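You operate a simulated robot arm through the tools that you are given. There is no shell and no other tool. Be economical: measure what you need, move in short steps, check, and stop when the job is done.

You run a simulated robot arm. Do the job below in one go: nothing can be reset, and whatever is moved stays where it is left.

JOB
Take the yellow brush and leave it on the top of the marking bench. Shut the left cupboard door. Open the white drawer, put the orange dowel on the shelf under the teal cupboard away in the inside of the white drawer and shut the drawer again. Shut the dust drawer. Push the damp drawer shut. Open the right cupboard door, take the teal tin on the top of the binding bench and put it away on the upper shelf of the teal cupboard and shut the door again. The order is free.

It is judged by the outcome, as a careful person would: the job done as asked, and still so three seconds after it is handed in. It fails if anything else is knocked over, pushed out of place, dropped, spilled or broken.

ROBOT AND FRAMES
A 7-joint arm with a two-finger parallel gripper on a trunk, on a base that drives. Base frame: it is fixed to the floor where the robot stands at the start and does not move with it; the origin is under the middle of the robot, x ahead of it, y to its left, z up. Lengths are in m, angles in degrees, forces in N, time in s.
With the tool pointing down near the work surface it reaches from about 0.1 to 0.52 m from the robot's upright axis, wherever it stands. Its first joint turns from -166.0 to 166.0 degrees. Places, roughly: damp drawer [0.2, 2.9, 0.6]; dust drawer [0.3, 1.6, 0.9]; inside of the white drawer [-2.1, -1.5, 0.7]; left cupboard door [0.4, -0.6, 1.5]; orange dowel (8x2x2 cm) [0.6, -0.9, 0.6]; right cupboard door [0.5, -1, 1.5]; teal tin [0.5, 3.5, 0.75]; top of the marking bench [-2.6, -1.6, 0.9]; upper shelf of the teal cupboard (26x66 cm) [0.64, -0.82, 1.52]; white drawer [-2.1, -1.5, 0.8]; yellow brush (5x5x11 cm) [0.5, 0.1, 0.9]. Payload 3.4 kg.
Tool frame: the origin (TCP) lies between the finger pads and is the grasp point; the fingertips stand 0.03 m ahead of it; z points along the fingers, y is the line along which they close. The gripper opens to 0.094 m. The fingers are 0.028 m wide and 0.01 m thick; the gripper's body (0.05 by 0.096 m) begins 0.055 m behind the TCP.
Orientation is told as [roll, pitch, yaw] about the base's x, y, z axes, in that order, counted from this pose: with the fingers straight down and closing along the base's y, the tool's x points along the base's -x, its y along +y and its z along -z.

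CONTROLS
- The arm moves only by the tool apply_moves. Its argument "moves" is a list that holds one entry, the list of rows, each a list of 7 numbers: the turn, a rotation vector about the base's x, y, z in degrees, then the shift along the base's x, y, z in m, then the finger opening in m, from 0 to 0.094. In form: [[[rx, ry, rz, dx, dy, dz, claw], ...]]. A call has 1 to 10 rows; each row is the pose to reach, as a shift and turn from the pose commanded when the call began. Each row takes 0.2 s and may step no farther than 0.05 m and 8.6 degrees from the row before; otherwise, or with a gripper value out of range, the whole call is refused. Where a pose cannot be reached the arm comes as near as it can. A force on the tool above 40 N (or 10 N above the force at the start of the call, whichever is more), or a blocked arm, ends the call early, and 0.2 s more pass. The fingers move at their own pace (about 0.072 m/s each) and stop on an object; they squeeze with about 20 N. The grip force told is the motor's: it shows also when the fingers shut on nothing. Time passes only in rows, and 0.2 s behind the last, so rows that repeat a pose let the fingers close. The reply holds the time, the measured pose of the TCP, the force on the tool along the base axes, the opening and the grip force, in the units named above and with some noise, with the torque about the TCP (base axes, N m) and any sound that the robot's microphone picked up.
- Cameras (640 x 400 px; columns grow to the right, rows downward): "scene" is now at [-0.0044, 0.0835, 1.6212]; the picture's right is [-0.77, -0.63, 0.00], its down [-0.37, 0.45, -0.81] and it looks along [0.51, -0.63, -0.59] (base axes); focal length 268 px, centre (320, 200). "wrist" rides on the gripper at [0.076, 0.014, -0.103] in the tool frame; the picture's right is [-0.18, 0.98, 0.00], its down [-0.75, -0.14, -0.64] and it looks along [-0.63, -0.12, 0.77] (tool axes); focal length 243 px, centre (320, 200). There is no depth. A picture from a camera that has moved, and an enlarged one, comes with that camera's place and axes in the base frame and with its lens.
- snapshot(camera): a new picture of that camera. No time passes.
- lift_body(by): slides the trunk up (or, below 0, down) by that many m; the arm and the scene camera ride with it, the base frame stays. It gives what a move gives, with no picture.
- roll_base(legs): drives the robot by 1 to 6 legs, each [ahead, left, turn to the left] in m, m and degrees, along the robot's own axes; the way and the turn of a leg run together, so that a leg with both is an arc; at most 1.5 m and 180 degrees a leg. The arm and the cameras ride along, it lands a little off, and it stops where it bumps. It gives what a move gives.
- pan_tilt(pan, tilt): turns the head with the scene camera to pan (to the left, within 155 degrees either way) and tilt (down, from -29 to 69), counted from straight ahead of the robot. It gives what a move gives.
- inspect(camera, box): a new picture of the part [left, top, right, bottom] of that camera's present view, enlarged. No time passes.
- finish_job(): hands the job in; it is judged then, once.

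Work in short steps. Places have to be worked out from the pictures, the camera data and where the tool is seen: move nearer, look again, correct. Check each grasp and each placing, and mend what went wrong. You have 196 turns and 166 pictures in all, those below and enlarged ones among them. Open the gripper and draw the arm clear of the work before you hand the job in, unless the task says otherwise; then end with one line.

The tools are called after "Call:" by a JSON object that holds its "api" and its "payload". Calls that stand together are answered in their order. apply_moves: Moves the arm, as the interface text tells. Its arguments: {"type":"object","properties":{"moves":{"type":"array","items":{"type":"array","items":{"type":"array","items":{"type":"number"}}}}},"required":["moves"]} The other tools are called the same way: lift_body (by) slides the trunk up or down; roll_base (legs) drives the base; pan_tilt (pan, tilt) turns the head that bears the scene camera; snapshot (camera) takes a picture; inspect (camera, box) takes an enlarged picture of a part of a camera's view; finish_job () hands the job in.

At the start:

```text
time_s: 0.0
ee_pos: [0.2143, -0.1856, 1.4093]
tool_rot: [0.0, -0.1, 0.0]
ft_force: [1.0, 0.3, 0.9]
wrist_torque: [-0.01, -0.01, -0.01]
width: 0.0938
grip_force: 0.1
trunk travel left (down, up): [-0.275, 0.111]
robot x, y, heading: [-0.0027, -0.001, -0.1]
head pan, tilt: [-50.6, 36.0]
```

scene: 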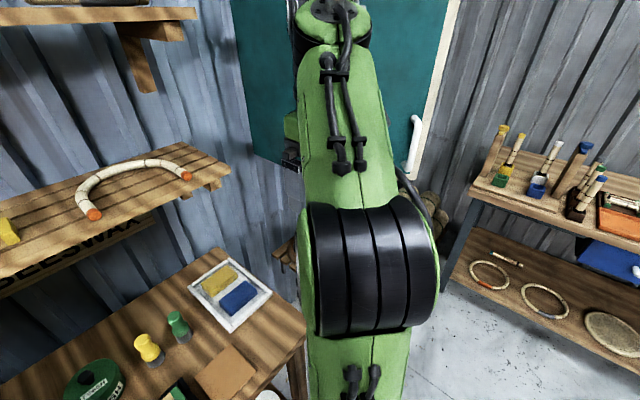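
wrist: 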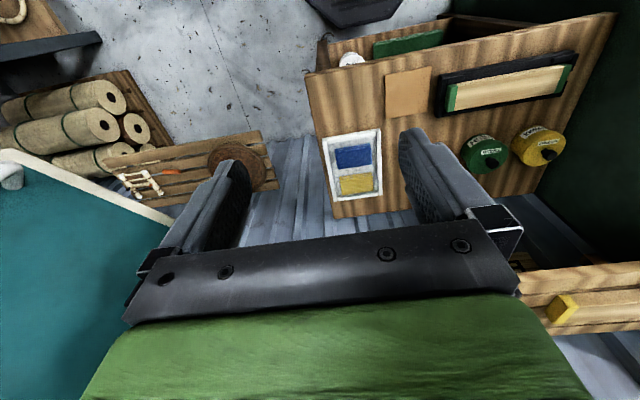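

I look around first, starting with the view straight ahead and to the left.

Call:
{"api": "pan_tilt", "payload": {"pan": 0, "tilt": 35}}

Call:
{"api": "snapshot", "payload": {"camera": "scene"}}

Call:
{"api": "pan_tilt", "payload": {"pan": 70, "tilt": 25}}

Call:
{"api": "snapshot", "payload": {"camera": "scene"}}

Call:
{"api": "pan_tilt", "payload": {"pan": -80, "tilt": 20}}

Call:
{"api": "snapshot", "payload": {"camera": "scene"}}

Call:
{"api": "pan_tilt", "payload": {"pan": -150, "tilt": 25}}

Call:
{"api": "snapshot", "payload": {"camera": "scene"}}

```text
time_s: 1.2
ee_pos: [0.2131, -0.1851, 1.4089]
tool_rot: [0.0, 0.1, 0.0]
ft_force: [-0.1, 0.0, 0.1]
wrist_torque: [-0.02, 0.01, 0.02]
width: 0.0942
grip_force: 0.1
trunk travel left (down, up): [-0.275, 0.111]
robot x, y, heading: [0.0016, 0.0009, 0.3]
head pan, tilt: [0.0, 35.0]
```

```text
163 pictures are left
camera scene: at [0.0281, 0.151, 1.6228], right [0.0, -1.0, 0.0], down [-0.57, 0.0, -0.82], along [0.82, 0.0, -0.57], focal length 268 px, centre (320, 200)
```

scene: 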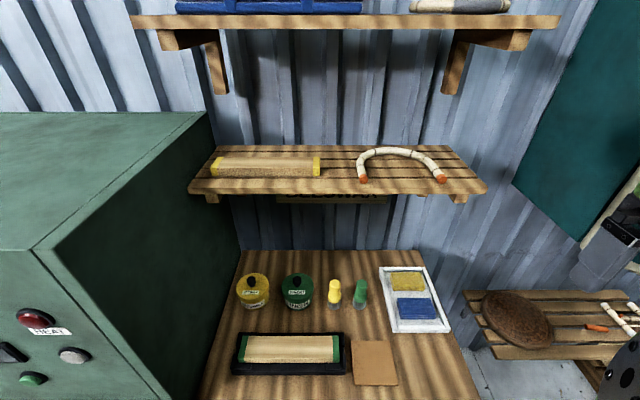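

```text
time_s: 2.6
ee_pos: [0.2134, -0.1856, 1.4097]
tool_rot: [-0.2, 0.0, 0.1]
ft_force: [-0.1, -0.3, 0.4]
wrist_torque: [-0.01, 0.01, -0.03]
width: 0.0942
grip_force: 0.1
trunk travel left (down, up): [-0.275, 0.111]
robot x, y, heading: [-0.0031, -0.0019, -0.0]
head pan, tilt: [70.0, 25.0]
```

```text
162 pictures are left
camera scene: at [-0.0283, 0.2377, 1.6385], right [0.94, -0.34, 0.0], down [-0.14, -0.4, -0.91], along [0.31, 0.85, -0.42], focal length 268 px, centre (320, 200)
```

scene: 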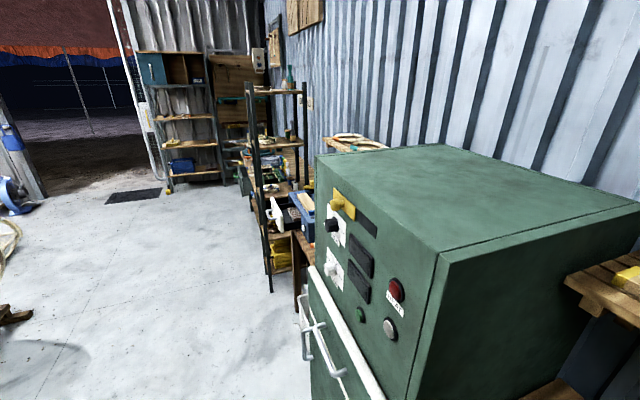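

```text
time_s: 5.0
ee_pos: [0.214, -0.1857, 1.4103]
tool_rot: [0.0, -0.1, 0.0]
ft_force: [0.2, 0.1, 0.5]
wrist_torque: [-0.02, -0.02, 0.01]
width: 0.0942
grip_force: 0.0
trunk travel left (down, up): [-0.275, 0.111]
robot x, y, heading: [0.0004, 0.0012, 0.2]
head pan, tilt: [-80.0, 20.0]
```

```text
161 pictures are left
camera scene: at [-0.0437, 0.0594, 1.6466], right [-0.98, -0.17, 0.0], down [-0.06, 0.34, -0.94], along [0.16, -0.93, -0.34], focal length 268 px, centre (320, 200)
```

scene: 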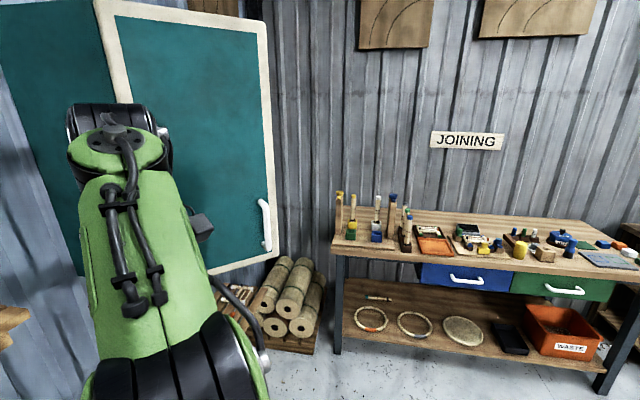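

```text
time_s: 6.4
ee_pos: [0.2142, -0.1835, 1.409]
tool_rot: [0.1, 0.0, 0.0]
ft_force: [-0.8, 0.2, 0.0]
wrist_torque: [-0.02, -0.01, 0.01]
width: 0.0942
grip_force: 0.1
trunk travel left (down, up): [-0.275, 0.111]
robot x, y, heading: [0.0018, 0.0027, 0.1]
head pan, tilt: [-150.0, 25.0]
```

```text
160 pictures are left
camera scene: at [-0.1397, 0.105, 1.6385], right [-0.5, 0.87, 0.0], down [0.37, 0.21, -0.91], along [-0.78, -0.45, -0.42], focal length 268 px, centre (320, 200)
```

scene: 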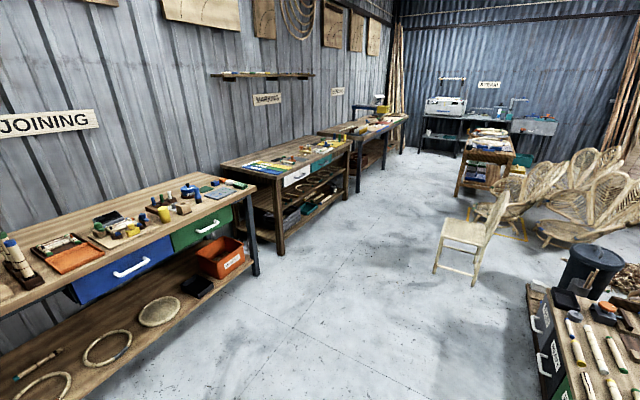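

The left door stands open toward me. I look at the cupboard more closely, and at the brush, before moving.

Call:
{"api": "pan_tilt", "payload": {"pan": -70, "tilt": 5}}

Call:
{"api": "snapshot", "payload": {"camera": "scene"}}

Call:
{"api": "pan_tilt", "payload": {"pan": -10, "tilt": 45}}

Call:
{"api": "inspect", "payload": {"camera": "scene", "box": [160, 80, 480, 280]}}

```text
time_s: 7.9
ee_pos: [0.2148, -0.1842, 1.4102]
tool_rot: [0.0, -0.1, 0.0]
ft_force: [0.1, -0.2, 1.4]
wrist_torque: [0.0, 0.0, 0.0]
width: 0.0941
grip_force: 0.0
trunk travel left (down, up): [-0.275, 0.111]
robot x, y, heading: [0.0004, 0.0006, -0.1]
head pan, tilt: [-70.0, 5.0]
```

```text
159 pictures are left
camera scene: at [-0.0286, 0.0648, 1.671], right [-0.94, -0.34, 0.0], down [-0.03, 0.08, -1.0], along [0.34, -0.94, -0.09], focal length 268 px, centre (320, 200)
```

scene: 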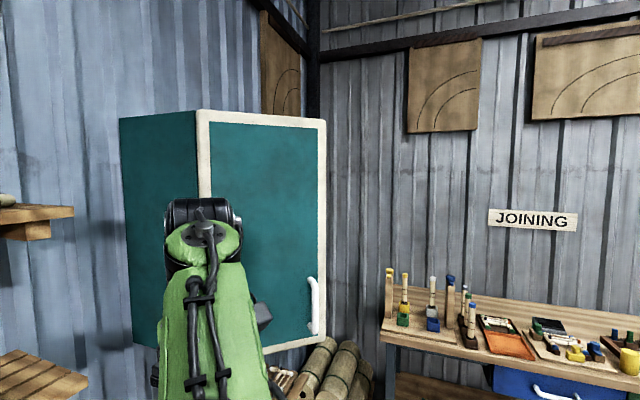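

```text
time_s: 9.2
ee_pos: [0.2148, -0.1848, 1.411]
tool_rot: [0.0, 0.0, 0.0]
ft_force: [-0.1, 0.0, 0.3]
wrist_torque: [0.02, -0.01, 0.0]
width: 0.0939
grip_force: 0.1
trunk travel left (down, up): [-0.275, 0.111]
robot x, y, heading: [0.0007, 0.0005, 0.2]
head pan, tilt: [-10.0, 45.0]
```

```text
2.00 times, centred on (320, 180) of scene
camera zoom: at [0.0202, 0.1369, 1.608], right [-0.17, -0.98, 0.0], down [-0.7, 0.12, -0.71], along [0.7, -0.12, -0.71], focal length 537 px, centre (320, 240)
```

zoom: 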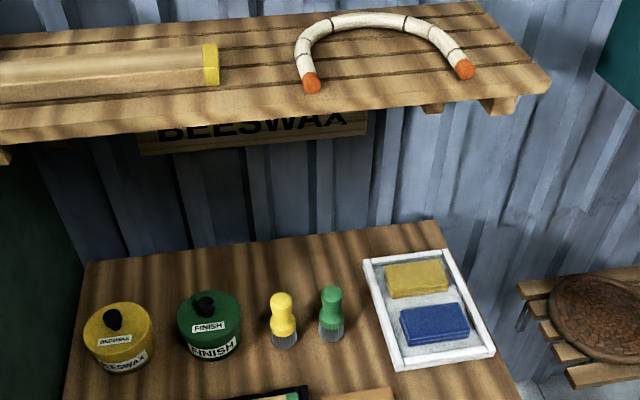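

The cupboard front is at x≈0.5, and the left door hangs from a hinge near (0.505, -0.49) with its edge at (0.21, -0.64), about 62° open. I shift the arm left and then drive right, so I can sweep it shut from its outer side.

Call:
{"api": "apply_moves", "payload": {"moves": [[[0, 0, 0, -0.01, 0.045, 0, 0.0], [0, 0, 0, -0.01, 0.09, 0.02, 0.0], [0, 0, 0, -0.01, 0.135, 0.04, 0.0], [0, 0, 0, -0.01, 0.18, 0.05, 0.0]]]}}

Call:
{"api": "roll_base", "payload": {"legs": [[0, -0.42, 0]]}}

Call:
{"api": "pan_tilt", "payload": {"pan": -30, "tilt": 25}}

Call:
{"api": "snapshot", "payload": {"camera": "scene"}}

```text
time_s: 9.8
ee_pos: [0.2119, -0.0994, 1.4143]
tool_rot: [-0.8, -0.6, 2.4]
ft_force: [6.4, -8.1, -10.0]
wrist_torque: [0.75, -0.05, 0.45]
width: 0.0067
grip_force: 0.2
out of reach, approached as far as the arm can: row 2, 3
trunk travel left (down, up): [-0.275, 0.111]
robot x, y, heading: [0.001, -0.0027, 0.1]
head pan, tilt: [-10.0, 45.0]
stopped in row 3: the force on the tool passed its limit at 145 N (the readings are from after the stop); the commanded pose is now the measured one
```

```text
time_s: 12.4
ee_pos: [0.2111, -0.522, 1.4144]
tool_rot: [-0.7, -0.5, 2.4]
ft_force: [5.6, -16.4, -16.7]
wrist_torque: [1.82, -0.64, 1.25]
width: 0.0
grip_force: 20.8
trunk travel left (down, up): [-0.275, 0.111]
robot x, y, heading: [-0.0018, -0.4237, 0.2]
head pan, tilt: [-10.0, 45.0]
```

```text
time_s: 13.2
ee_pos: [0.2119, -0.5218, 1.4149]
tool_rot: [-0.8, -0.6, 2.4]
ft_force: [4.8, -11.6, -11.3]
wrist_torque: [1.31, -0.37, 0.91]
width: 0.0
grip_force: 20.0
trunk travel left (down, up): [-0.275, 0.111]
robot x, y, heading: [0.0016, -0.4189, 0.1]
head pan, tilt: [-30.0, 25.0]
```

```text
157 pictures are left
camera scene: at [0.02, -0.3163, 1.6384], right [-0.5, -0.87, 0.0], down [-0.37, 0.21, -0.91], along [0.79, -0.45, -0.42], focal length 268 px, centre (320, 200)
```

scene: 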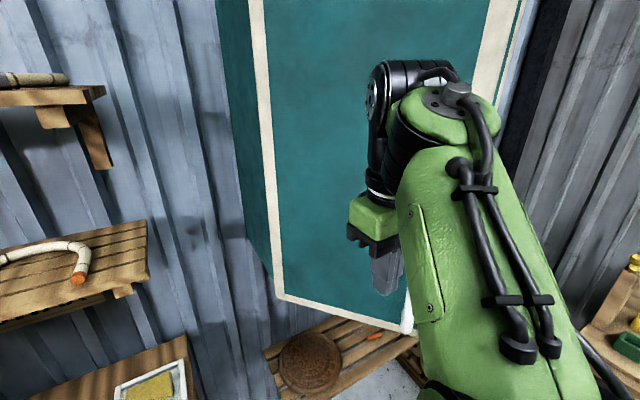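

The arm hit a joint limit or itself on that move, and a small residual force remains. The TCP is now at (0.21, -0.52) on the outer side of the door. I push gently toward +x and -y and watch the force.

Call:
{"api": "apply_moves", "payload": {"moves": [[[0, 0, 0, 0.02, -0.01, 0, 0.0], [0, 0, 0, 0.04, -0.03, 0, 0.0], [0, 0, 0, 0.05, -0.06, 0, 0.0]]]}}

Call:
{"api": "snapshot", "payload": {"camera": "scene"}}

Call:
{"api": "snapshot", "payload": {"camera": "wrist"}}

```text
time_s: 13.8
ee_pos: [0.2405, -0.5401, 1.4146]
tool_rot: [-0.8, -0.9, 2.2]
ft_force: [3.8, -7.9, -8.7]
wrist_torque: [0.95, -0.18, 0.62]
width: 0.0
grip_force: 19.7
trunk travel left (down, up): [-0.275, 0.111]
robot x, y, heading: [-0.0011, -0.4244, 0.0]
head pan, tilt: [-30.0, 25.0]
stopped in row 2: the force on the tool passed its limit at 46 N (the readings are from after the stop); the commanded pose is now the measured one
```

```text
156 pictures are left
camera scene: at [0.0208, -0.3174, 1.6386], right [-0.5, -0.87, 0.0], down [-0.37, 0.21, -0.91], along [0.79, -0.45, -0.42], focal length 268 px, centre (320, 200)
```

scene: 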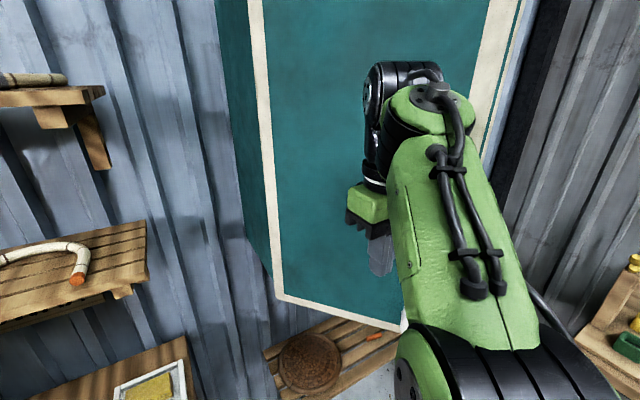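

```text
155 pictures are left
camera wrist: at [0.1622, -0.5291, 1.5171], right [0.15, 0.99, -0.01], down [0.75, -0.1, 0.66], along [0.65, -0.1, -0.75], focal length 243 px, centre (320, 200)
```

wrist: 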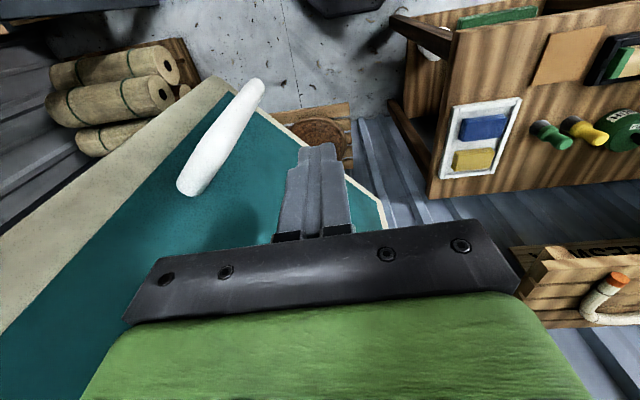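

I can't tell whether that force comes from the door or from the arm touching itself. I test with a small pure +x move, which extends the arm away from the body.

Call:
{"api": "apply_moves", "payload": {"moves": [[[0, 0, 0, 0.015, 0.01, 0, 0.0], [0, 0, 0, 0.03, 0.01, 0, 0.0]]]}}

```text
time_s: 14.1
ee_pos: [0.2474, -0.5387, 1.415]
tool_rot: [-1.0, -1.1, 3.0]
ft_force: [4.6, -7.7, -10.4]
wrist_torque: [0.88, -0.15, 0.64]
width: 0.0001
grip_force: 19.8
trunk travel left (down, up): [-0.275, 0.111]
robot x, y, heading: [0.0052, -0.4205, 0.2]
head pan, tilt: [-30.0, 25.0]
stopped in row 1: the force on the tool passed its limit at 61 N (the readings are from after the stop); the commanded pose is now the measured one
```

The force pushes the tool toward -y and -z, so it isn't the door. It looks like self-contact, so I yield in that direction: a bit down and right, and back in x.

Call:
{"api": "apply_moves", "payload": {"moves": [[[0, 0, 0, 0.0, -0.005, -0.02, 0.0], [0, 0, 0, 0.0, -0.01, -0.04, 0.0]]]}}

Call:
{"api": "snapshot", "payload": {"camera": "scene"}}

```text
time_s: 14.7
ee_pos: [0.2447, -0.5482, 1.375]
tool_rot: [-1.1, -1.1, 3.2]
ft_force: [-0.3, 0.4, -0.2]
wrist_torque: [0.0, 0.01, 0.01]
width: 0.0003
grip_force: 20.3
trunk travel left (down, up): [-0.275, 0.111]
robot x, y, heading: [0.0053, -0.4227, 0.4]
head pan, tilt: [-30.0, 25.0]
```

```text
154 pictures are left
camera scene: at [0.0201, -0.317, 1.6385], right [-0.5, -0.87, 0.0], down [-0.37, 0.21, -0.91], along [0.79, -0.45, -0.42], focal length 268 px, centre (320, 200)
```

scene: 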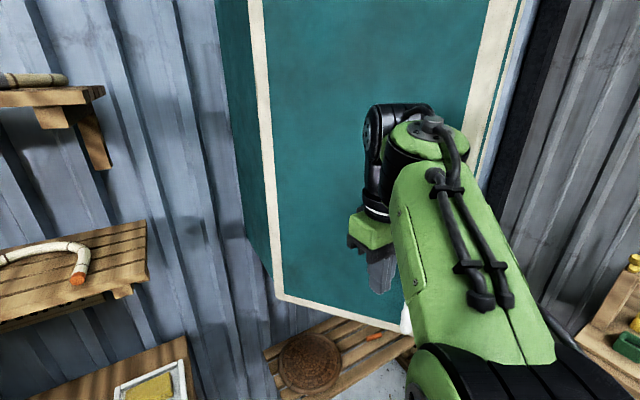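

That cleared it: the arm was folded on itself when held high. I raise the trunk so the arm can work lower relative to the body, then push.

Call:
{"api": "lift_body", "payload": {"by": 0.1}}

Call:
{"api": "apply_moves", "payload": {"moves": [[[0, 0, 0, 0.02, -0.01, -0.02, 0.0], [0, 0, 0, 0.03, -0.03, -0.03, 0.0], [0, 0, 0, 0.04, -0.06, -0.04, 0.0], [0, 0, 0, 0.05, -0.09, -0.05, 0.0]]]}}

Call:
{"api": "snapshot", "payload": {"camera": "scene"}}

```text
time_s: 16.0
ee_pos: [0.2441, -0.5473, 1.4763]
tool_rot: [-0.9, -1.1, 3.1]
ft_force: [0.0, -0.4, -0.4]
wrist_torque: [0.05, 0.01, 0.0]
width: 0.0
grip_force: 20.0
trunk travel left (down, up): [-0.375, 0.011]
robot x, y, heading: [0.0021, -0.4231, -0.1]
head pan, tilt: [-30.0, 25.0]
```

```text
time_s: 17.0
ee_pos: [0.2974, -0.6415, 1.4237]
tool_rot: [-0.9, -1.1, 2.9]
ft_force: [0.5, -0.9, 0.1]
wrist_torque: [0.04, 0.01, -0.04]
width: 0.0
grip_force: 20.0
trunk travel left (down, up): [-0.375, 0.011]
robot x, y, heading: [-0.0016, -0.4209, 0.2]
head pan, tilt: [-30.0, 25.0]
```

```text
153 pictures are left
camera scene: at [0.0211, -0.3186, 1.7393], right [-0.5, -0.87, 0.0], down [-0.37, 0.21, -0.91], along [0.79, -0.45, -0.42], focal length 268 px, centre (320, 200)
```

scene: 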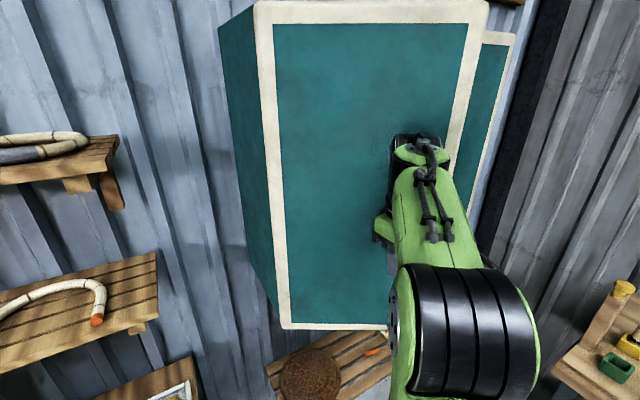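

The door swings easily, and the right door shows closed behind it. I keep sweeping along the arc.

Call:
{"api": "apply_moves", "payload": {"moves": [[[0, 0, 0, 0.03, -0.03, 0, 0.0], [0, 0, 0, 0.06, -0.05, 0, 0.0], [0, 0, 0, 0.09, -0.07, 0, 0.0], [0, 0, 0, 0.11, -0.08, 0, 0.0]]]}}

Call:
{"api": "snapshot", "payload": {"camera": "scene"}}

```text
time_s: 18.0
ee_pos: [0.3904, -0.705, 1.4088]
tool_rot: [-1.0, -1.0, 3.1]
ft_force: [0.9, -0.4, -0.5]
wrist_torque: [-0.02, 0.05, 0.02]
width: 0.0
grip_force: 20.4
out of reach, approached as far as the arm can: row 3, 4
trunk travel left (down, up): [-0.375, 0.011]
robot x, y, heading: [0.002, -0.4236, 0.3]
head pan, tilt: [-30.0, 25.0]
```

```text
152 pictures are left
camera scene: at [0.023, -0.3183, 1.7392], right [-0.5, -0.87, 0.0], down [-0.37, 0.21, -0.91], along [0.78, -0.45, -0.42], focal length 268 px, centre (320, 200)
```

scene: 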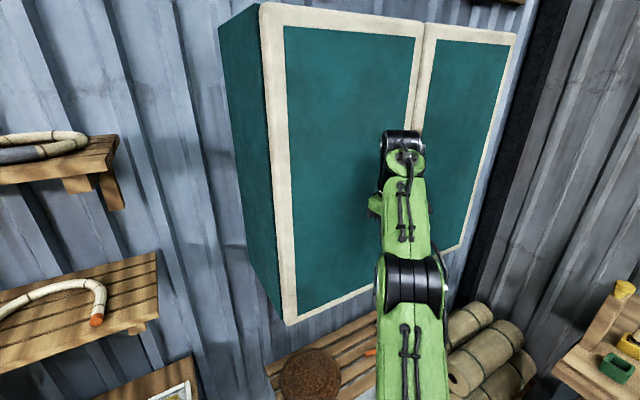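

It's nearly shut but at the limit of my reach. I drive the base a little forward and right to press it home.

Call:
{"api": "roll_base", "payload": {"legs": [[0.05, -0.05, 0]]}}

Call:
{"api": "snapshot", "payload": {"camera": "scene"}}

```text
time_s: 19.0
ee_pos: [0.4237, -0.7446, 1.411]
tool_rot: [-0.3, -0.2, 3.2]
ft_force: [-0.7, -0.3, 0.5]
wrist_torque: [0.05, -0.02, -0.01]
width: 0.0001
grip_force: 19.8
trunk travel left (down, up): [-0.375, 0.011]
robot x, y, heading: [0.0402, -0.4605, -0.1]
head pan, tilt: [-30.0, 25.0]
stopped in leg 1: the force on the tool passed its limit at 133 N (the readings are from after the stop); the commanded pose is now the measured one
```

```text
151 pictures are left
camera scene: at [0.0608, -0.3593, 1.7393], right [-0.5, -0.87, 0.0], down [-0.37, 0.21, -0.91], along [0.78, -0.45, -0.42], focal length 268 px, centre (320, 200)
```

scene: 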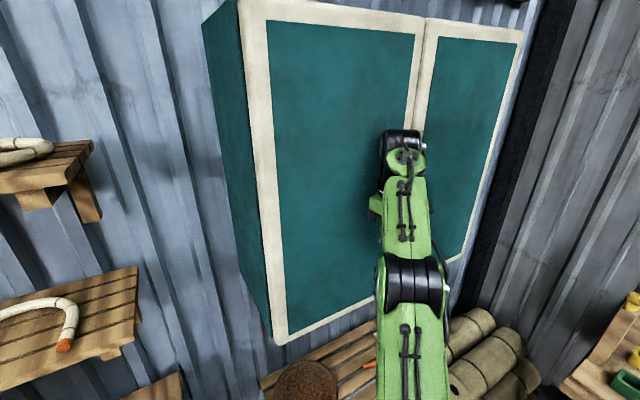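

The door is pressed home, with a hard stop on the closed door. I draw the arm back and drive to a spot in front of the brush.

Call:
{"api": "apply_moves", "payload": {"moves": [[[0, 0, 0, -0.04, 0.01, 0, 0.0], [0, 0, 0, -0.08, 0.02, -0.02, 0.0], [0, 0, 0, -0.12, 0.05, -0.04, 0.0], [0, 0, 0, -0.15, 0.09, -0.06, 0.0], [0, 0, 0, -0.16, 0.13, -0.07, 0.0]]]}}

Call:
{"api": "roll_base", "payload": {"legs": [[-0.04, 0, 0], [0, 0.56, 0]]}}

Call:
{"api": "pan_tilt", "payload": {"pan": -90, "tilt": 10}}

Call:
{"api": "snapshot", "payload": {"camera": "scene"}}

Call:
{"api": "pan_tilt", "payload": {"pan": 0, "tilt": 45}}

Call:
{"api": "snapshot", "payload": {"camera": "scene"}}

```text
refused: row 3 steps farther than a row can; nothing moved
```

```text
time_s: 22.8
ee_pos: [0.3834, -0.177, 1.411]
tool_rot: [-0.4, -0.2, 3.0]
ft_force: [-0.1, -0.2, 0.7]
wrist_torque: [0.0, 0.02, -0.02]
width: 0.0001
grip_force: 20.1
trunk travel left (down, up): [-0.375, 0.011]
robot x, y, heading: [-0.0012, 0.1059, -0.1]
head pan, tilt: [-30.0, 25.0]
```

```text
time_s: 24.1
ee_pos: [0.3833, -0.1768, 1.411]
tool_rot: [-0.4, -0.3, 3.1]
ft_force: [-0.6, 0.0, 0.4]
wrist_torque: [-0.02, 0.02, -0.01]
width: 0.0
grip_force: 20.0
trunk travel left (down, up): [-0.375, 0.011]
robot x, y, heading: [-0.002, 0.098, -0.2]
head pan, tilt: [-90.0, 10.0]
```

```text
150 pictures are left
camera scene: at [-0.0584, 0.1625, 1.7635], right [-1.0, 0.0, 0.0], down [0.0, 0.17, -0.98], along [0.0, -0.98, -0.17], focal length 268 px, centre (320, 200)
```

scene: 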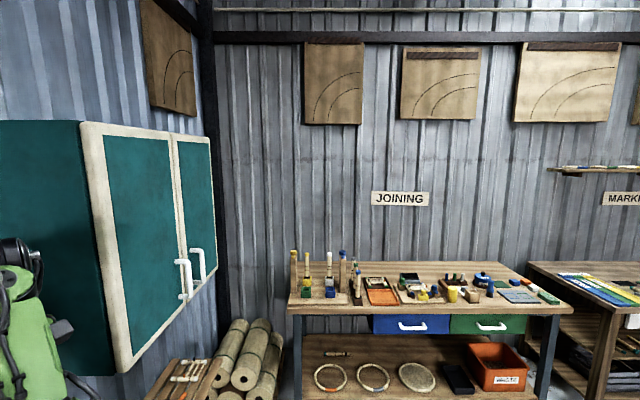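

```text
time_s: 25.7
ee_pos: [0.3834, -0.1769, 1.4116]
tool_rot: [-0.4, -0.1, 3.0]
ft_force: [0.5, 0.6, 0.9]
wrist_torque: [0.01, 0.01, -0.04]
width: 0.0
grip_force: 20.4
trunk travel left (down, up): [-0.375, 0.011]
robot x, y, heading: [-0.0009, 0.1064, -0.3]
head pan, tilt: [0.0, 45.0]
```

```text
149 pictures are left
camera scene: at [0.0231, 0.2552, 1.7086], right [0.0, -1.0, 0.0], down [-0.71, 0.0, -0.71], along [0.71, 0.0, -0.71], focal length 268 px, centre (320, 200)
```

scene: 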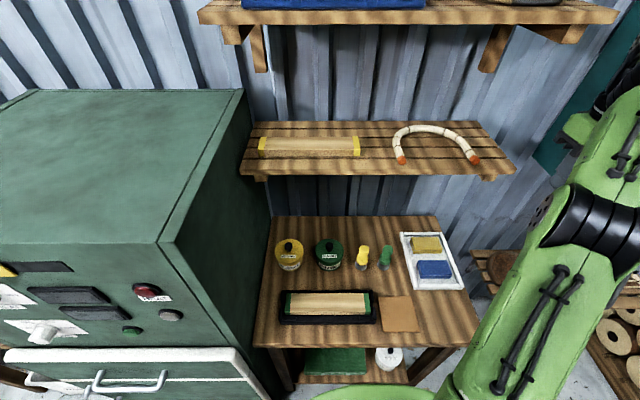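

The left door is flush with the right one. The brush stands at about (0.54, 0.11), under the edge of a shelf at x≈0.55 and z≈1.28. I retract the arm to in front of the body and lower the trunk.

Call:
{"api": "apply_moves", "payload": {"moves": [[[0, 0, 0, -0.03, 0.03, -0.02, 0.03], [0, 0, 0, -0.05, 0.07, -0.04, 0.06], [0, 0, 0, -0.07, 0.11, -0.06, 0.09], [0, 0, 0, -0.09, 0.15, -0.07, 0.09], [0, 0, 0, -0.1, 0.19, -0.08, 0.09], [0, 0, 0, -0.11, 0.235, -0.09, 0.09], [0, 0, 0, -0.11, 0.28, -0.1, 0.09]]]}}

Call:
{"api": "lift_body", "payload": {"by": -0.2}}

Call:
{"api": "snapshot", "payload": {"camera": "scene"}}

```text
time_s: 27.3
ee_pos: [0.2727, 0.1062, 1.3117]
tool_rot: [-0.4, -0.2, 3.0]
ft_force: [-0.4, -0.2, 0.5]
wrist_torque: [-0.01, 0.03, -0.05]
width: 0.0899
grip_force: 0.1
trunk travel left (down, up): [-0.375, 0.011]
robot x, y, heading: [0.0032, 0.1018, -0.3]
head pan, tilt: [0.0, 45.0]
```

```text
time_s: 29.5
ee_pos: [0.2731, 0.1044, 1.1115]
tool_rot: [-0.4, -0.3, 3.0]
ft_force: [-1.1, -0.1, 0.3]
wrist_torque: [-0.07, 0.02, -0.01]
width: 0.0899
grip_force: 0.0
trunk travel left (down, up): [-0.175, 0.211]
robot x, y, heading: [0.0031, 0.1052, -0.2]
head pan, tilt: [0.0, 45.0]
```

```text
148 pictures are left
camera scene: at [0.023, 0.2554, 1.5088], right [0.0, -1.0, 0.0], down [-0.71, 0.0, -0.71], along [0.71, 0.0, -0.71], focal length 268 px, centre (320, 200)
```

scene: 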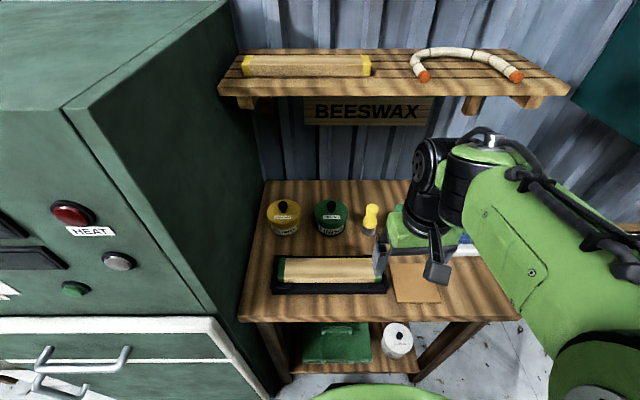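

I tilt the tool 35° forward and fix the yaw, still in front of the shelf.

Call:
{"api": "apply_moves", "payload": {"moves": [[[0, -7, -1, 0.01, 0, 0, 0.09], [0, -14, -2, 0.02, 0, 0, 0.09], [0, -21, -3, 0.03, 0, 0, 0.09], [0, -28, -3, 0.04, 0, -0.01, 0.09], [0, -35, -3, 0.05, 0, -0.02, 0.09]]]}}

Call:
{"api": "snapshot", "payload": {"camera": "wrist"}}

```text
time_s: 30.7
ee_pos: [0.324, 0.1041, 1.0919]
tool_rot: [-1.4, -35.3, 0.2]
ft_force: [0.4, -0.2, 0.0]
wrist_torque: [0.0, -0.03, -0.03]
width: 0.0901
grip_force: 0.0
trunk travel left (down, up): [-0.175, 0.211]
robot x, y, heading: [0.0033, 0.1084, -0.2]
head pan, tilt: [0.0, 45.0]
```

```text
147 pictures are left
camera wrist: at [0.2016, 0.1205, 1.1322], right [0.16, 0.98, 0.09], down [0.24, -0.12, 0.96], along [0.96, -0.13, -0.26], focal length 243 px, centre (320, 200)
```

wrist: 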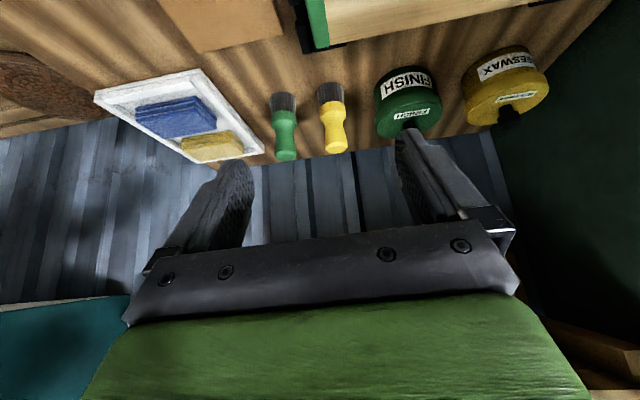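

The brush is at (0.555, 0.105), and its neighbours leave about 1 cm per side at a 0.075 opening. I go in along the tool axis.

Call:
{"api": "apply_moves", "payload": {"moves": [[[0, 0, 0, 0.04, 0, -0.02, 0.075], [0, 0, 0, 0.08, 0, -0.04, 0.075], [0, 0, 0, 0.12, 0.001, -0.06, 0.075], [0, 0, 0, 0.157, 0.001, -0.084, 0.075], [0, 0, 0, 0.18, 0.001, -0.117, 0.075]]]}}

Call:
{"api": "snapshot", "payload": {"camera": "wrist"}}

Call:
{"api": "snapshot", "payload": {"camera": "scene"}}

```text
time_s: 31.9
ee_pos: [0.503, 0.1049, 0.974]
tool_rot: [-1.4, -35.1, 0.2]
ft_force: [-0.7, 0.1, 0.2]
wrist_torque: [-0.02, 0.04, -0.03]
width: 0.0751
grip_force: 0.1
trunk travel left (down, up): [-0.175, 0.211]
robot x, y, heading: [-0.0006, 0.1013, 0.0]
head pan, tilt: [0.0, 45.0]
```

```text
146 pictures are left
camera wrist: at [0.3822, 0.1208, 1.0152], right [0.16, 0.98, 0.09], down [0.24, -0.12, 0.96], along [0.96, -0.13, -0.26], focal length 243 px, centre (320, 200)
```

wrist: 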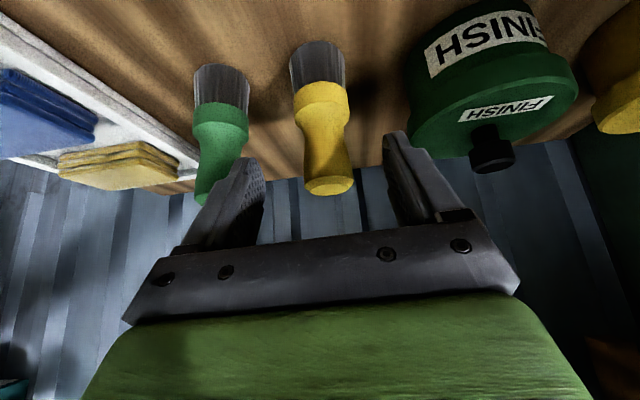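

```text
145 pictures are left
camera scene: at [0.0245, 0.2554, 1.5088], right [0.0, -1.0, 0.0], down [-0.71, 0.0, -0.71], along [0.71, 0.0, -0.71], focal length 268 px, centre (320, 200)
```

scene: 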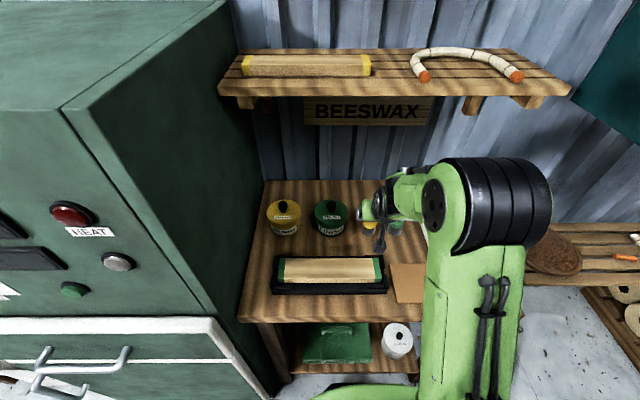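

Alignment is good. I advance to the handle and close.

Call:
{"api": "apply_moves", "payload": {"moves": [[[0, 0, 0, 0.023, 0, -0.032, 0.075], [0, 0, 0, 0.047, 0, -0.062, 0.075], [0, 0, 0, 0.047, 0, -0.062, 0.03], [0, 0, 0, 0.047, 0, -0.062, 0.0], [0, 0, 0, 0.047, 0, -0.062, 0.0]]]}}

Call:
{"api": "snapshot", "payload": {"camera": "wrist"}}

```text
time_s: 33.1
ee_pos: [0.5493, 0.1064, 0.9156]
tool_rot: [-1.2, -35.5, 0.3]
ft_force: [-2.2, 3.3, 15.2]
wrist_torque: [0.39, -0.01, 0.06]
width: 0.0443
grip_force: 19.9
trunk travel left (down, up): [-0.175, 0.211]
robot x, y, heading: [0.0036, 0.1049, -0.1]
head pan, tilt: [0.0, 45.0]
```

```text
144 pictures are left
camera wrist: at [0.4272, 0.1221, 0.9553], right [0.16, 0.98, 0.09], down [0.24, -0.13, 0.96], along [0.96, -0.13, -0.26], focal length 243 px, centre (320, 200)
```

wrist: 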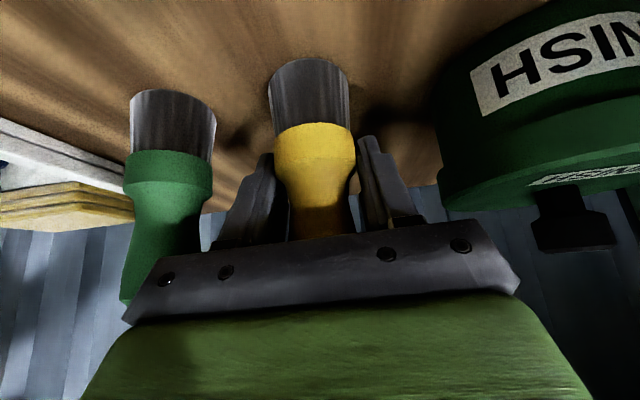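

The grip holds at 4.4 cm on the brush. I lift it a little, then draw back out from under the shelf.

Call:
{"api": "apply_moves", "payload": {"moves": [[[0, 0, 0, 0, 0, 0.03, 0.0], [0, 0, 0, 0, 0, 0.07, 0.0], [0, 0, 0, -0.03, 0, 0.1, 0.0], [0, 0, 0, -0.07, 0, 0.12, 0.0], [0, 0, 0, -0.115, 0, 0.13, 0.0], [0, 0, 0, -0.16, 0, 0.14, 0.0], [0, 0, 0, -0.2, 0, 0.15, 0.0], [0, 0, 0, -0.23, 0, 0.16, 0.0]]]}}

Call:
{"api": "snapshot", "payload": {"camera": "wrist"}}

Call:
{"api": "snapshot", "payload": {"camera": "scene"}}

```text
time_s: 34.9
ee_pos: [0.3203, 0.1051, 1.0728]
tool_rot: [-1.4, -35.3, 0.2]
ft_force: [0.2, -0.1, -0.6]
wrist_torque: [0.02, -0.03, 0.0]
width: 0.0448
grip_force: 20.0
trunk travel left (down, up): [-0.175, 0.211]
robot x, y, heading: [0.0043, 0.1061, -0.3]
head pan, tilt: [0.0, 45.0]
```

```text
143 pictures are left
camera wrist: at [0.1973, 0.1214, 1.114], right [0.16, 0.98, 0.09], down [0.24, -0.12, 0.96], along [0.96, -0.13, -0.26], focal length 243 px, centre (320, 200)
```

wrist: 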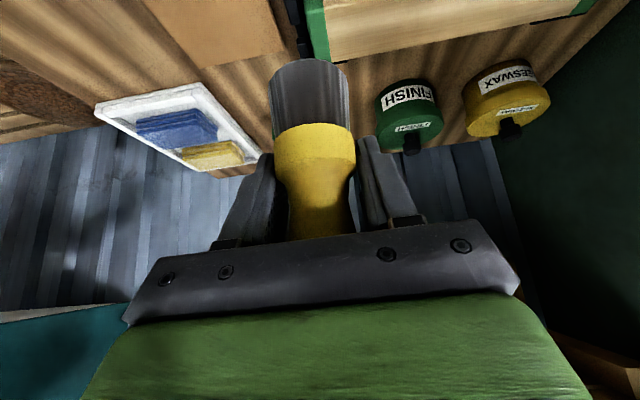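

```text
142 pictures are left
camera scene: at [0.0217, 0.2554, 1.5089], right [0.0, -1.0, 0.0], down [-0.71, 0.0, -0.71], along [0.71, 0.0, -0.71], focal length 268 px, centre (320, 200)
```

scene: 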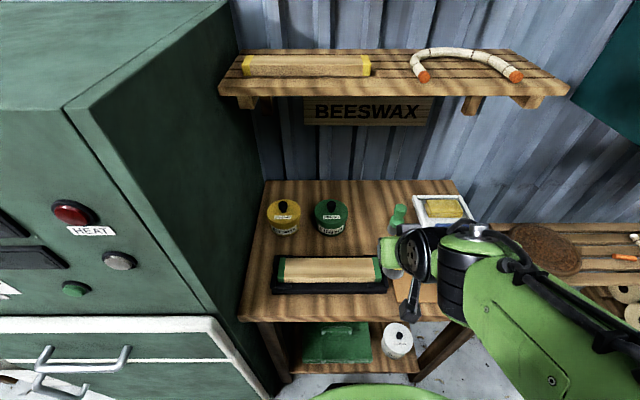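

The brush is held. I drive to the marking bench: back off, turn right, then sideways along the aisle.

Call:
{"api": "roll_base", "payload": {"legs": [[-0.45, 0, 0], [0, 0, -90], [0.5, -0.75, 0], [0.1, -0.85, 0]]}}

Call:
{"api": "pan_tilt", "payload": {"pan": 0, "tilt": 35}}

Call:
{"api": "snapshot", "payload": {"camera": "scene"}}

Call:
{"api": "snapshot", "payload": {"camera": "wrist"}}

```text
time_s: 49.9
ee_pos: [-2.0332, -0.8379, 1.074]
tool_rot: [-1.3, -35.2, -88.9]
ft_force: [-0.5, -0.8, -0.2]
wrist_torque: [-0.01, 0.02, 0.05]
width: 0.0441
grip_force: 19.8
trunk travel left (down, up): [-0.175, 0.211]
robot x, y, heading: [-2.0386, -0.5177, -89.0]
head pan, tilt: [0.0, 45.0]
```

```text
time_s: 50.6
ee_pos: [-2.0341, -0.8365, 1.0737]
tool_rot: [-1.3, -35.2, -88.9]
ft_force: [0.3, -0.2, -1.6]
wrist_torque: [-0.03, 0.0, -0.02]
width: 0.0444
grip_force: 19.9
trunk travel left (down, up): [-0.175, 0.211]
robot x, y, heading: [-2.0373, -0.5181, -89.3]
head pan, tilt: [0.0, 35.0]
```

```text
141 pictures are left
camera scene: at [-1.8879, -0.5445, 1.5236], right [-1.0, -0.01, 0.0], down [-0.01, 0.57, -0.82], along [0.01, -0.82, -0.57], focal length 268 px, centre (320, 200)
```

scene: 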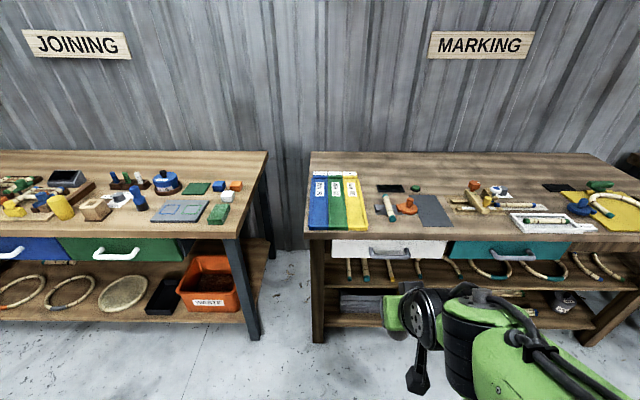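

```text
140 pictures are left
camera wrist: at [-2.0197, -0.7159, 1.1138], right [0.99, -0.14, 0.09], down [-0.12, -0.25, 0.96], along [-0.12, -0.96, -0.26], focal length 243 px, centre (320, 200)
```

wrist: 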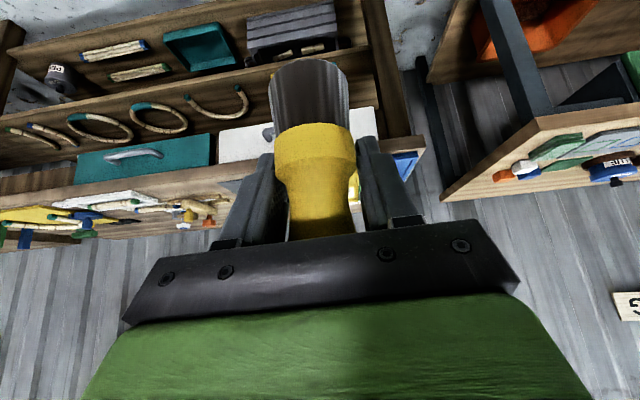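

I've reached the marking bench: front edge at y≈-1.25, with the white drawer under its left end at x≈-2.14. I zoom in to find a free spot on top.

Call:
{"api": "inspect", "payload": {"camera": "scene", "box": [300, 140, 640, 280]}}

```text
1.88 times, centred on (470, 210) of scene
camera zoom: at [-1.8879, -0.5445, 1.5236], right [-1.0, -0.01, 0.0], down [-0.01, 0.57, -0.82], along [0.01, -0.82, -0.57], focal length 505 px, centre (38, 181)
```

zoom: 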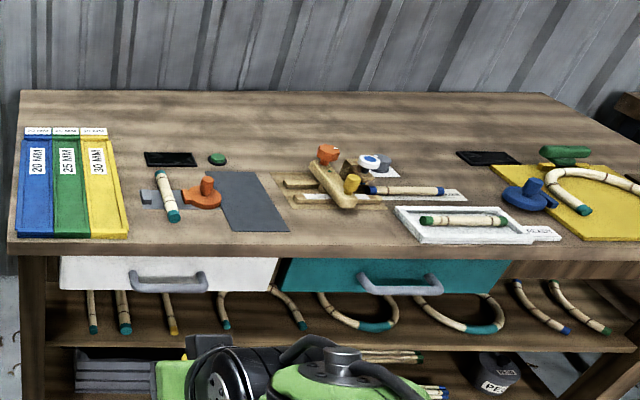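

There's a free strip at the front between the grey mat and the white tray, around (-2.50, -1.31). I drive in front of it.

Call:
{"api": "roll_base", "payload": {"legs": [[0.0, -0.45, -1.0], [0.25, 0, 0]]}}

Call:
{"api": "snapshot", "payload": {"camera": "scene"}}

Call:
{"api": "snapshot", "payload": {"camera": "wrist"}}

```text
time_s: 54.7
ee_pos: [-2.4956, -1.0906, 1.0729]
tool_rot: [-1.4, -35.2, -90.0]
ft_force: [0.2, -0.2, -0.9]
wrist_torque: [0.03, -0.01, 0.0]
width: 0.0444
grip_force: 20.2
trunk travel left (down, up): [-0.175, 0.211]
robot x, y, heading: [-2.4978, -0.7716, -90.1]
head pan, tilt: [0.0, 35.0]
```

```text
138 pictures are left
camera scene: at [-2.3435, -0.8017, 1.5236], right [-1.0, 0.01, 0.0], down [0.0, 0.57, -0.82], along [-0.01, -0.82, -0.57], focal length 268 px, centre (320, 200)
```

scene: 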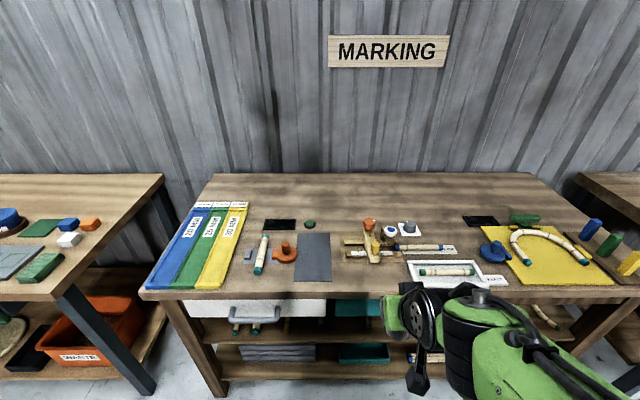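

```text
137 pictures are left
camera wrist: at [-2.4787, -0.97, 1.1136], right [0.98, -0.16, 0.09], down [-0.13, -0.24, 0.96], along [-0.14, -0.96, -0.26], focal length 243 px, centre (320, 200)
```

wrist: 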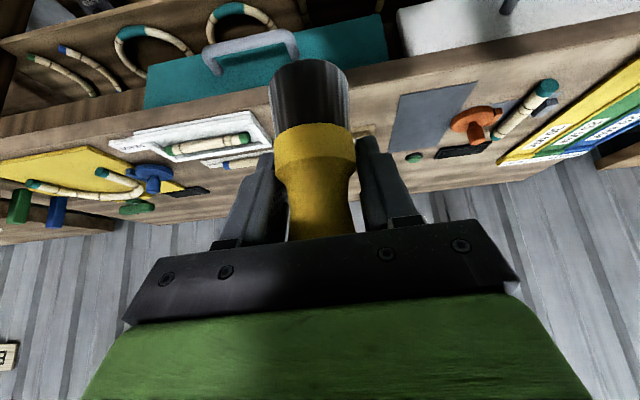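

Mat edge at x≈-2.38, tray from x≈-2.63, fixture front at y≈-1.40. I move over (-2.505, -1.32) and lower part way.

Call:
{"api": "apply_moves", "payload": {"moves": [[[0, 0, 0, 0, -0.045, 0, 0.0], [0, 0, 0, -0.005, -0.09, 0, 0.0], [0, 0, 0, -0.01, -0.135, 0, 0.0], [0, 0, 0, -0.01, -0.18, -0.01, 0.0], [0, 0, 0, -0.01, -0.225, -0.02, 0.0], [0, 0, 0, -0.01, -0.23, -0.06, 0.0]]]}}

Call:
{"api": "snapshot", "payload": {"camera": "wrist"}}

Call:
{"api": "snapshot", "payload": {"camera": "scene"}}

```text
time_s: 56.1
ee_pos: [-2.5062, -1.3199, 1.0121]
tool_rot: [-1.4, -35.3, -90.0]
ft_force: [0.0, 0.2, -1.4]
wrist_torque: [-0.03, 0.04, -0.03]
width: 0.0444
grip_force: 20.2
trunk travel left (down, up): [-0.175, 0.211]
robot x, y, heading: [-2.4943, -0.7702, -90.5]
head pan, tilt: [0.0, 35.0]
```

```text
136 pictures are left
camera wrist: at [-2.4894, -1.1997, 1.0537], right [0.98, -0.16, 0.09], down [-0.13, -0.24, 0.96], along [-0.14, -0.96, -0.26], focal length 243 px, centre (320, 200)
```

wrist: 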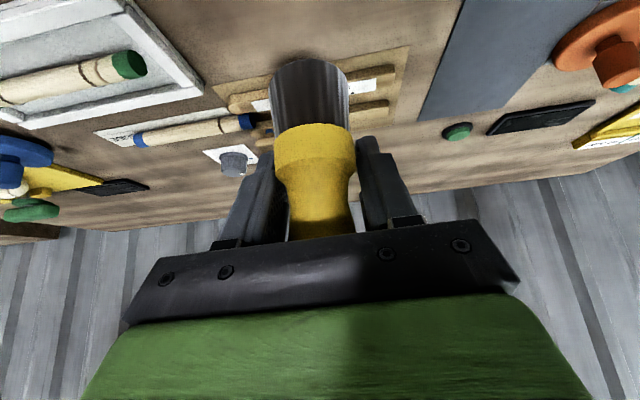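

```text
135 pictures are left
camera scene: at [-2.3435, -0.8008, 1.5236], right [-1.0, 0.01, 0.0], down [0.0, 0.57, -0.82], along [-0.01, -0.82, -0.57], focal length 268 px, centre (320, 200)
```

scene: 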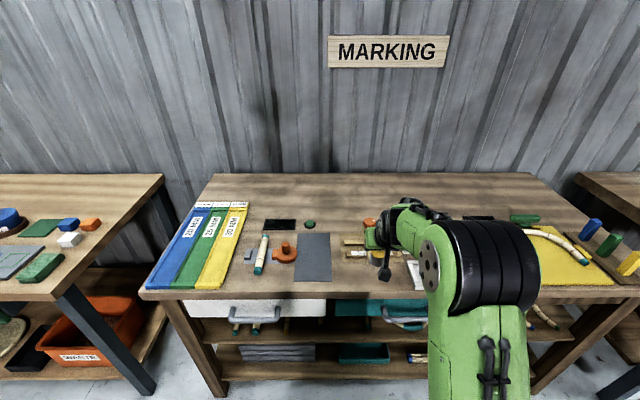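

The fixture board's front edge is near y≈-1.385, so I shift 1 cm toward me and descend in steps, watching the force.

Call:
{"api": "apply_moves", "payload": {"moves": [[[0, 0, 0, 0, 0.01, -0.02, 0.0], [0, 0, 0, 0, 0.01, -0.04, 0.0]]]}}

Call:
{"api": "snapshot", "payload": {"camera": "wrist"}}

```text
time_s: 56.7
ee_pos: [-2.5054, -1.3106, 0.972]
tool_rot: [-1.4, -35.2, -89.9]
ft_force: [0.7, 0.2, -0.2]
wrist_torque: [0.0, -0.02, 0.03]
width: 0.0445
grip_force: 19.5
trunk travel left (down, up): [-0.175, 0.211]
robot x, y, heading: [-2.4957, -0.7685, -90.3]
head pan, tilt: [0.0, 35.0]
```

```text
134 pictures are left
camera wrist: at [-2.4889, -1.1894, 1.0135], right [0.98, -0.16, 0.09], down [-0.13, -0.24, 0.96], along [-0.14, -0.96, -0.26], focal length 243 px, centre (320, 200)
```

wrist: 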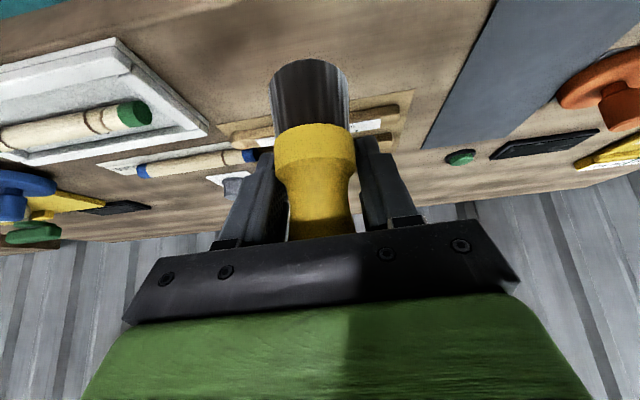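

Clear of the board; I keep lowering in 1 cm steps.

Call:
{"api": "apply_moves", "payload": {"moves": [[[0, 0, 0, 0, 0, -0.01, 0.0], [0, 0, 0, 0, 0, -0.018, 0.0]]]}}

Call:
{"api": "apply_moves", "payload": {"moves": [[[0, 0, 0, 0, 0, -0.006, 0.0], [0, 0, 0, 0, 0, -0.01, 0.0]]]}}

Call:
{"api": "snapshot", "payload": {"camera": "wrist"}}

```text
time_s: 57.3
ee_pos: [-2.5047, -1.311, 0.9553]
tool_rot: [-1.4, -35.2, -90.0]
ft_force: [0.0, -0.1, -0.8]
wrist_torque: [-0.01, -0.02, 0.01]
width: 0.0445
grip_force: 19.8
trunk travel left (down, up): [-0.175, 0.211]
robot x, y, heading: [-2.4935, -0.7683, -90.5]
head pan, tilt: [0.0, 35.0]
```

```text
time_s: 57.9
ee_pos: [-2.5045, -1.3106, 0.9452]
tool_rot: [-1.4, -35.2, -89.9]
ft_force: [-0.4, 0.0, -1.0]
wrist_torque: [0.01, -0.03, 0.01]
width: 0.0443
grip_force: 20.3
trunk travel left (down, up): [-0.175, 0.211]
robot x, y, heading: [-2.496, -0.7703, -90.3]
head pan, tilt: [0.0, 35.0]
```

```text
133 pictures are left
camera wrist: at [-2.4889, -1.1894, 0.9858], right [0.98, -0.16, 0.09], down [-0.13, -0.24, 0.96], along [-0.14, -0.96, -0.26], focal length 243 px, centre (320, 200)
```

wrist: 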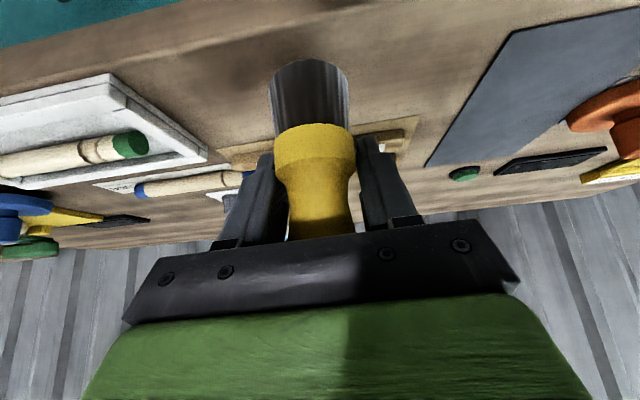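

Still no contact. I lower further in small steps.

Call:
{"api": "apply_moves", "payload": {"moves": [[[0, 0, 0, 0, 0, -0.006, 0.0], [0, 0, 0, 0, 0, -0.012, 0.0]]]}}

Call:
{"api": "apply_moves", "payload": {"moves": [[[0, 0, 0, 0, 0, -0.004, 0.0], [0, 0, 0, 0, 0, -0.008, 0.0]]]}}

Call:
{"api": "snapshot", "payload": {"camera": "wrist"}}

```text
time_s: 58.5
ee_pos: [-2.5045, -1.3094, 0.9321]
tool_rot: [-1.4, -35.2, -90.0]
ft_force: [-0.5, 0.2, -1.7]
wrist_torque: [-0.03, 0.0, -0.01]
width: 0.0443
grip_force: 19.8
trunk travel left (down, up): [-0.175, 0.211]
robot x, y, heading: [-2.4935, -0.7728, -90.6]
head pan, tilt: [0.0, 35.0]
```

```text
time_s: 59.1
ee_pos: [-2.5041, -1.3104, 0.9252]
tool_rot: [-1.4, -35.2, -90.0]
ft_force: [-0.9, -0.1, -1.0]
wrist_torque: [-0.02, -0.01, 0.0]
width: 0.0442
grip_force: 20.1
trunk travel left (down, up): [-0.175, 0.211]
robot x, y, heading: [-2.4954, -0.7721, -90.3]
head pan, tilt: [0.0, 35.0]
```

```text
132 pictures are left
camera wrist: at [-2.4884, -1.189, 0.9655], right [0.98, -0.16, 0.09], down [-0.13, -0.24, 0.96], along [-0.14, -0.96, -0.26], focal length 243 px, centre (320, 200)
```

wrist: 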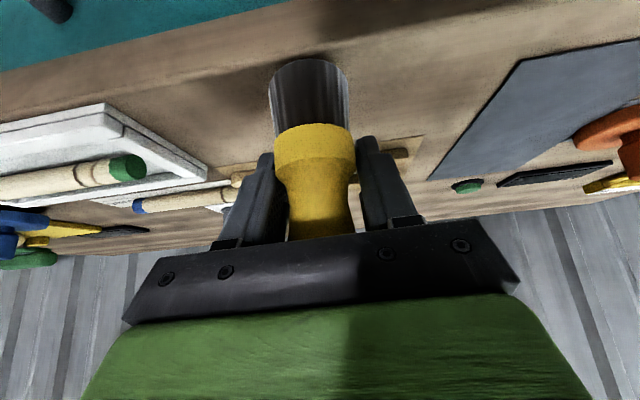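

The bench top is lower than I first judged (about 0.86), so its front edge is near y≈-1.28 and the board further back at -1.43. I shift 2.5 cm deeper for margin, then continue down.

Call:
{"api": "apply_moves", "payload": {"moves": [[[0, 0, 0, 0, -0.025, 0.0, 0.0], [0, 0, 0, 0, -0.03, -0.005, 0.0]]]}}

Call:
{"api": "apply_moves", "payload": {"moves": [[[0, 0, 0, 0, 0, -0.004, 0.0], [0, 0, 0, 0, 0, -0.008, 0.0]]]}}

Call:
{"api": "snapshot", "payload": {"camera": "wrist"}}

```text
time_s: 59.7
ee_pos: [-2.5046, -1.3396, 0.92]
tool_rot: [-1.4, -35.3, -89.9]
ft_force: [0.1, 0.7, -0.3]
wrist_torque: [0.0, -0.02, 0.01]
width: 0.0443
grip_force: 19.8
trunk travel left (down, up): [-0.175, 0.211]
robot x, y, heading: [-2.4937, -0.7704, -90.4]
head pan, tilt: [0.0, 35.0]
```

```text
time_s: 60.3
ee_pos: [-2.505, -1.3397, 0.915]
tool_rot: [-1.4, -35.7, -90.0]
ft_force: [0.3, 2.5, 14.4]
wrist_torque: [-0.04, 0.04, -0.09]
width: 0.044
grip_force: 19.7
trunk travel left (down, up): [-0.175, 0.211]
robot x, y, heading: [-2.4976, -0.7735, -90.4]
head pan, tilt: [0.0, 35.0]
```

```text
131 pictures are left
camera wrist: at [-2.4886, -1.2184, 0.9549], right [0.98, -0.16, 0.09], down [-0.13, -0.24, 0.96], along [-0.14, -0.96, -0.25], focal length 243 px, centre (320, 200)
```

wrist: 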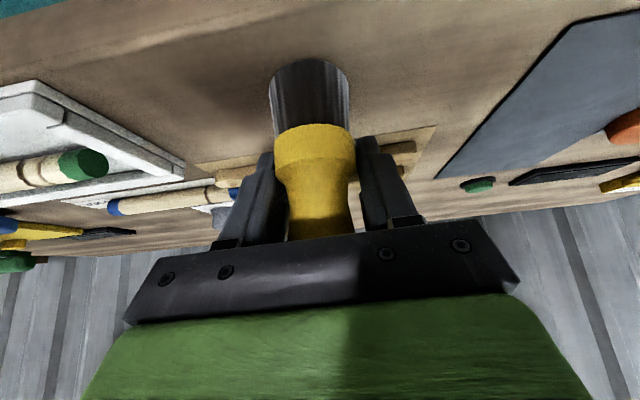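

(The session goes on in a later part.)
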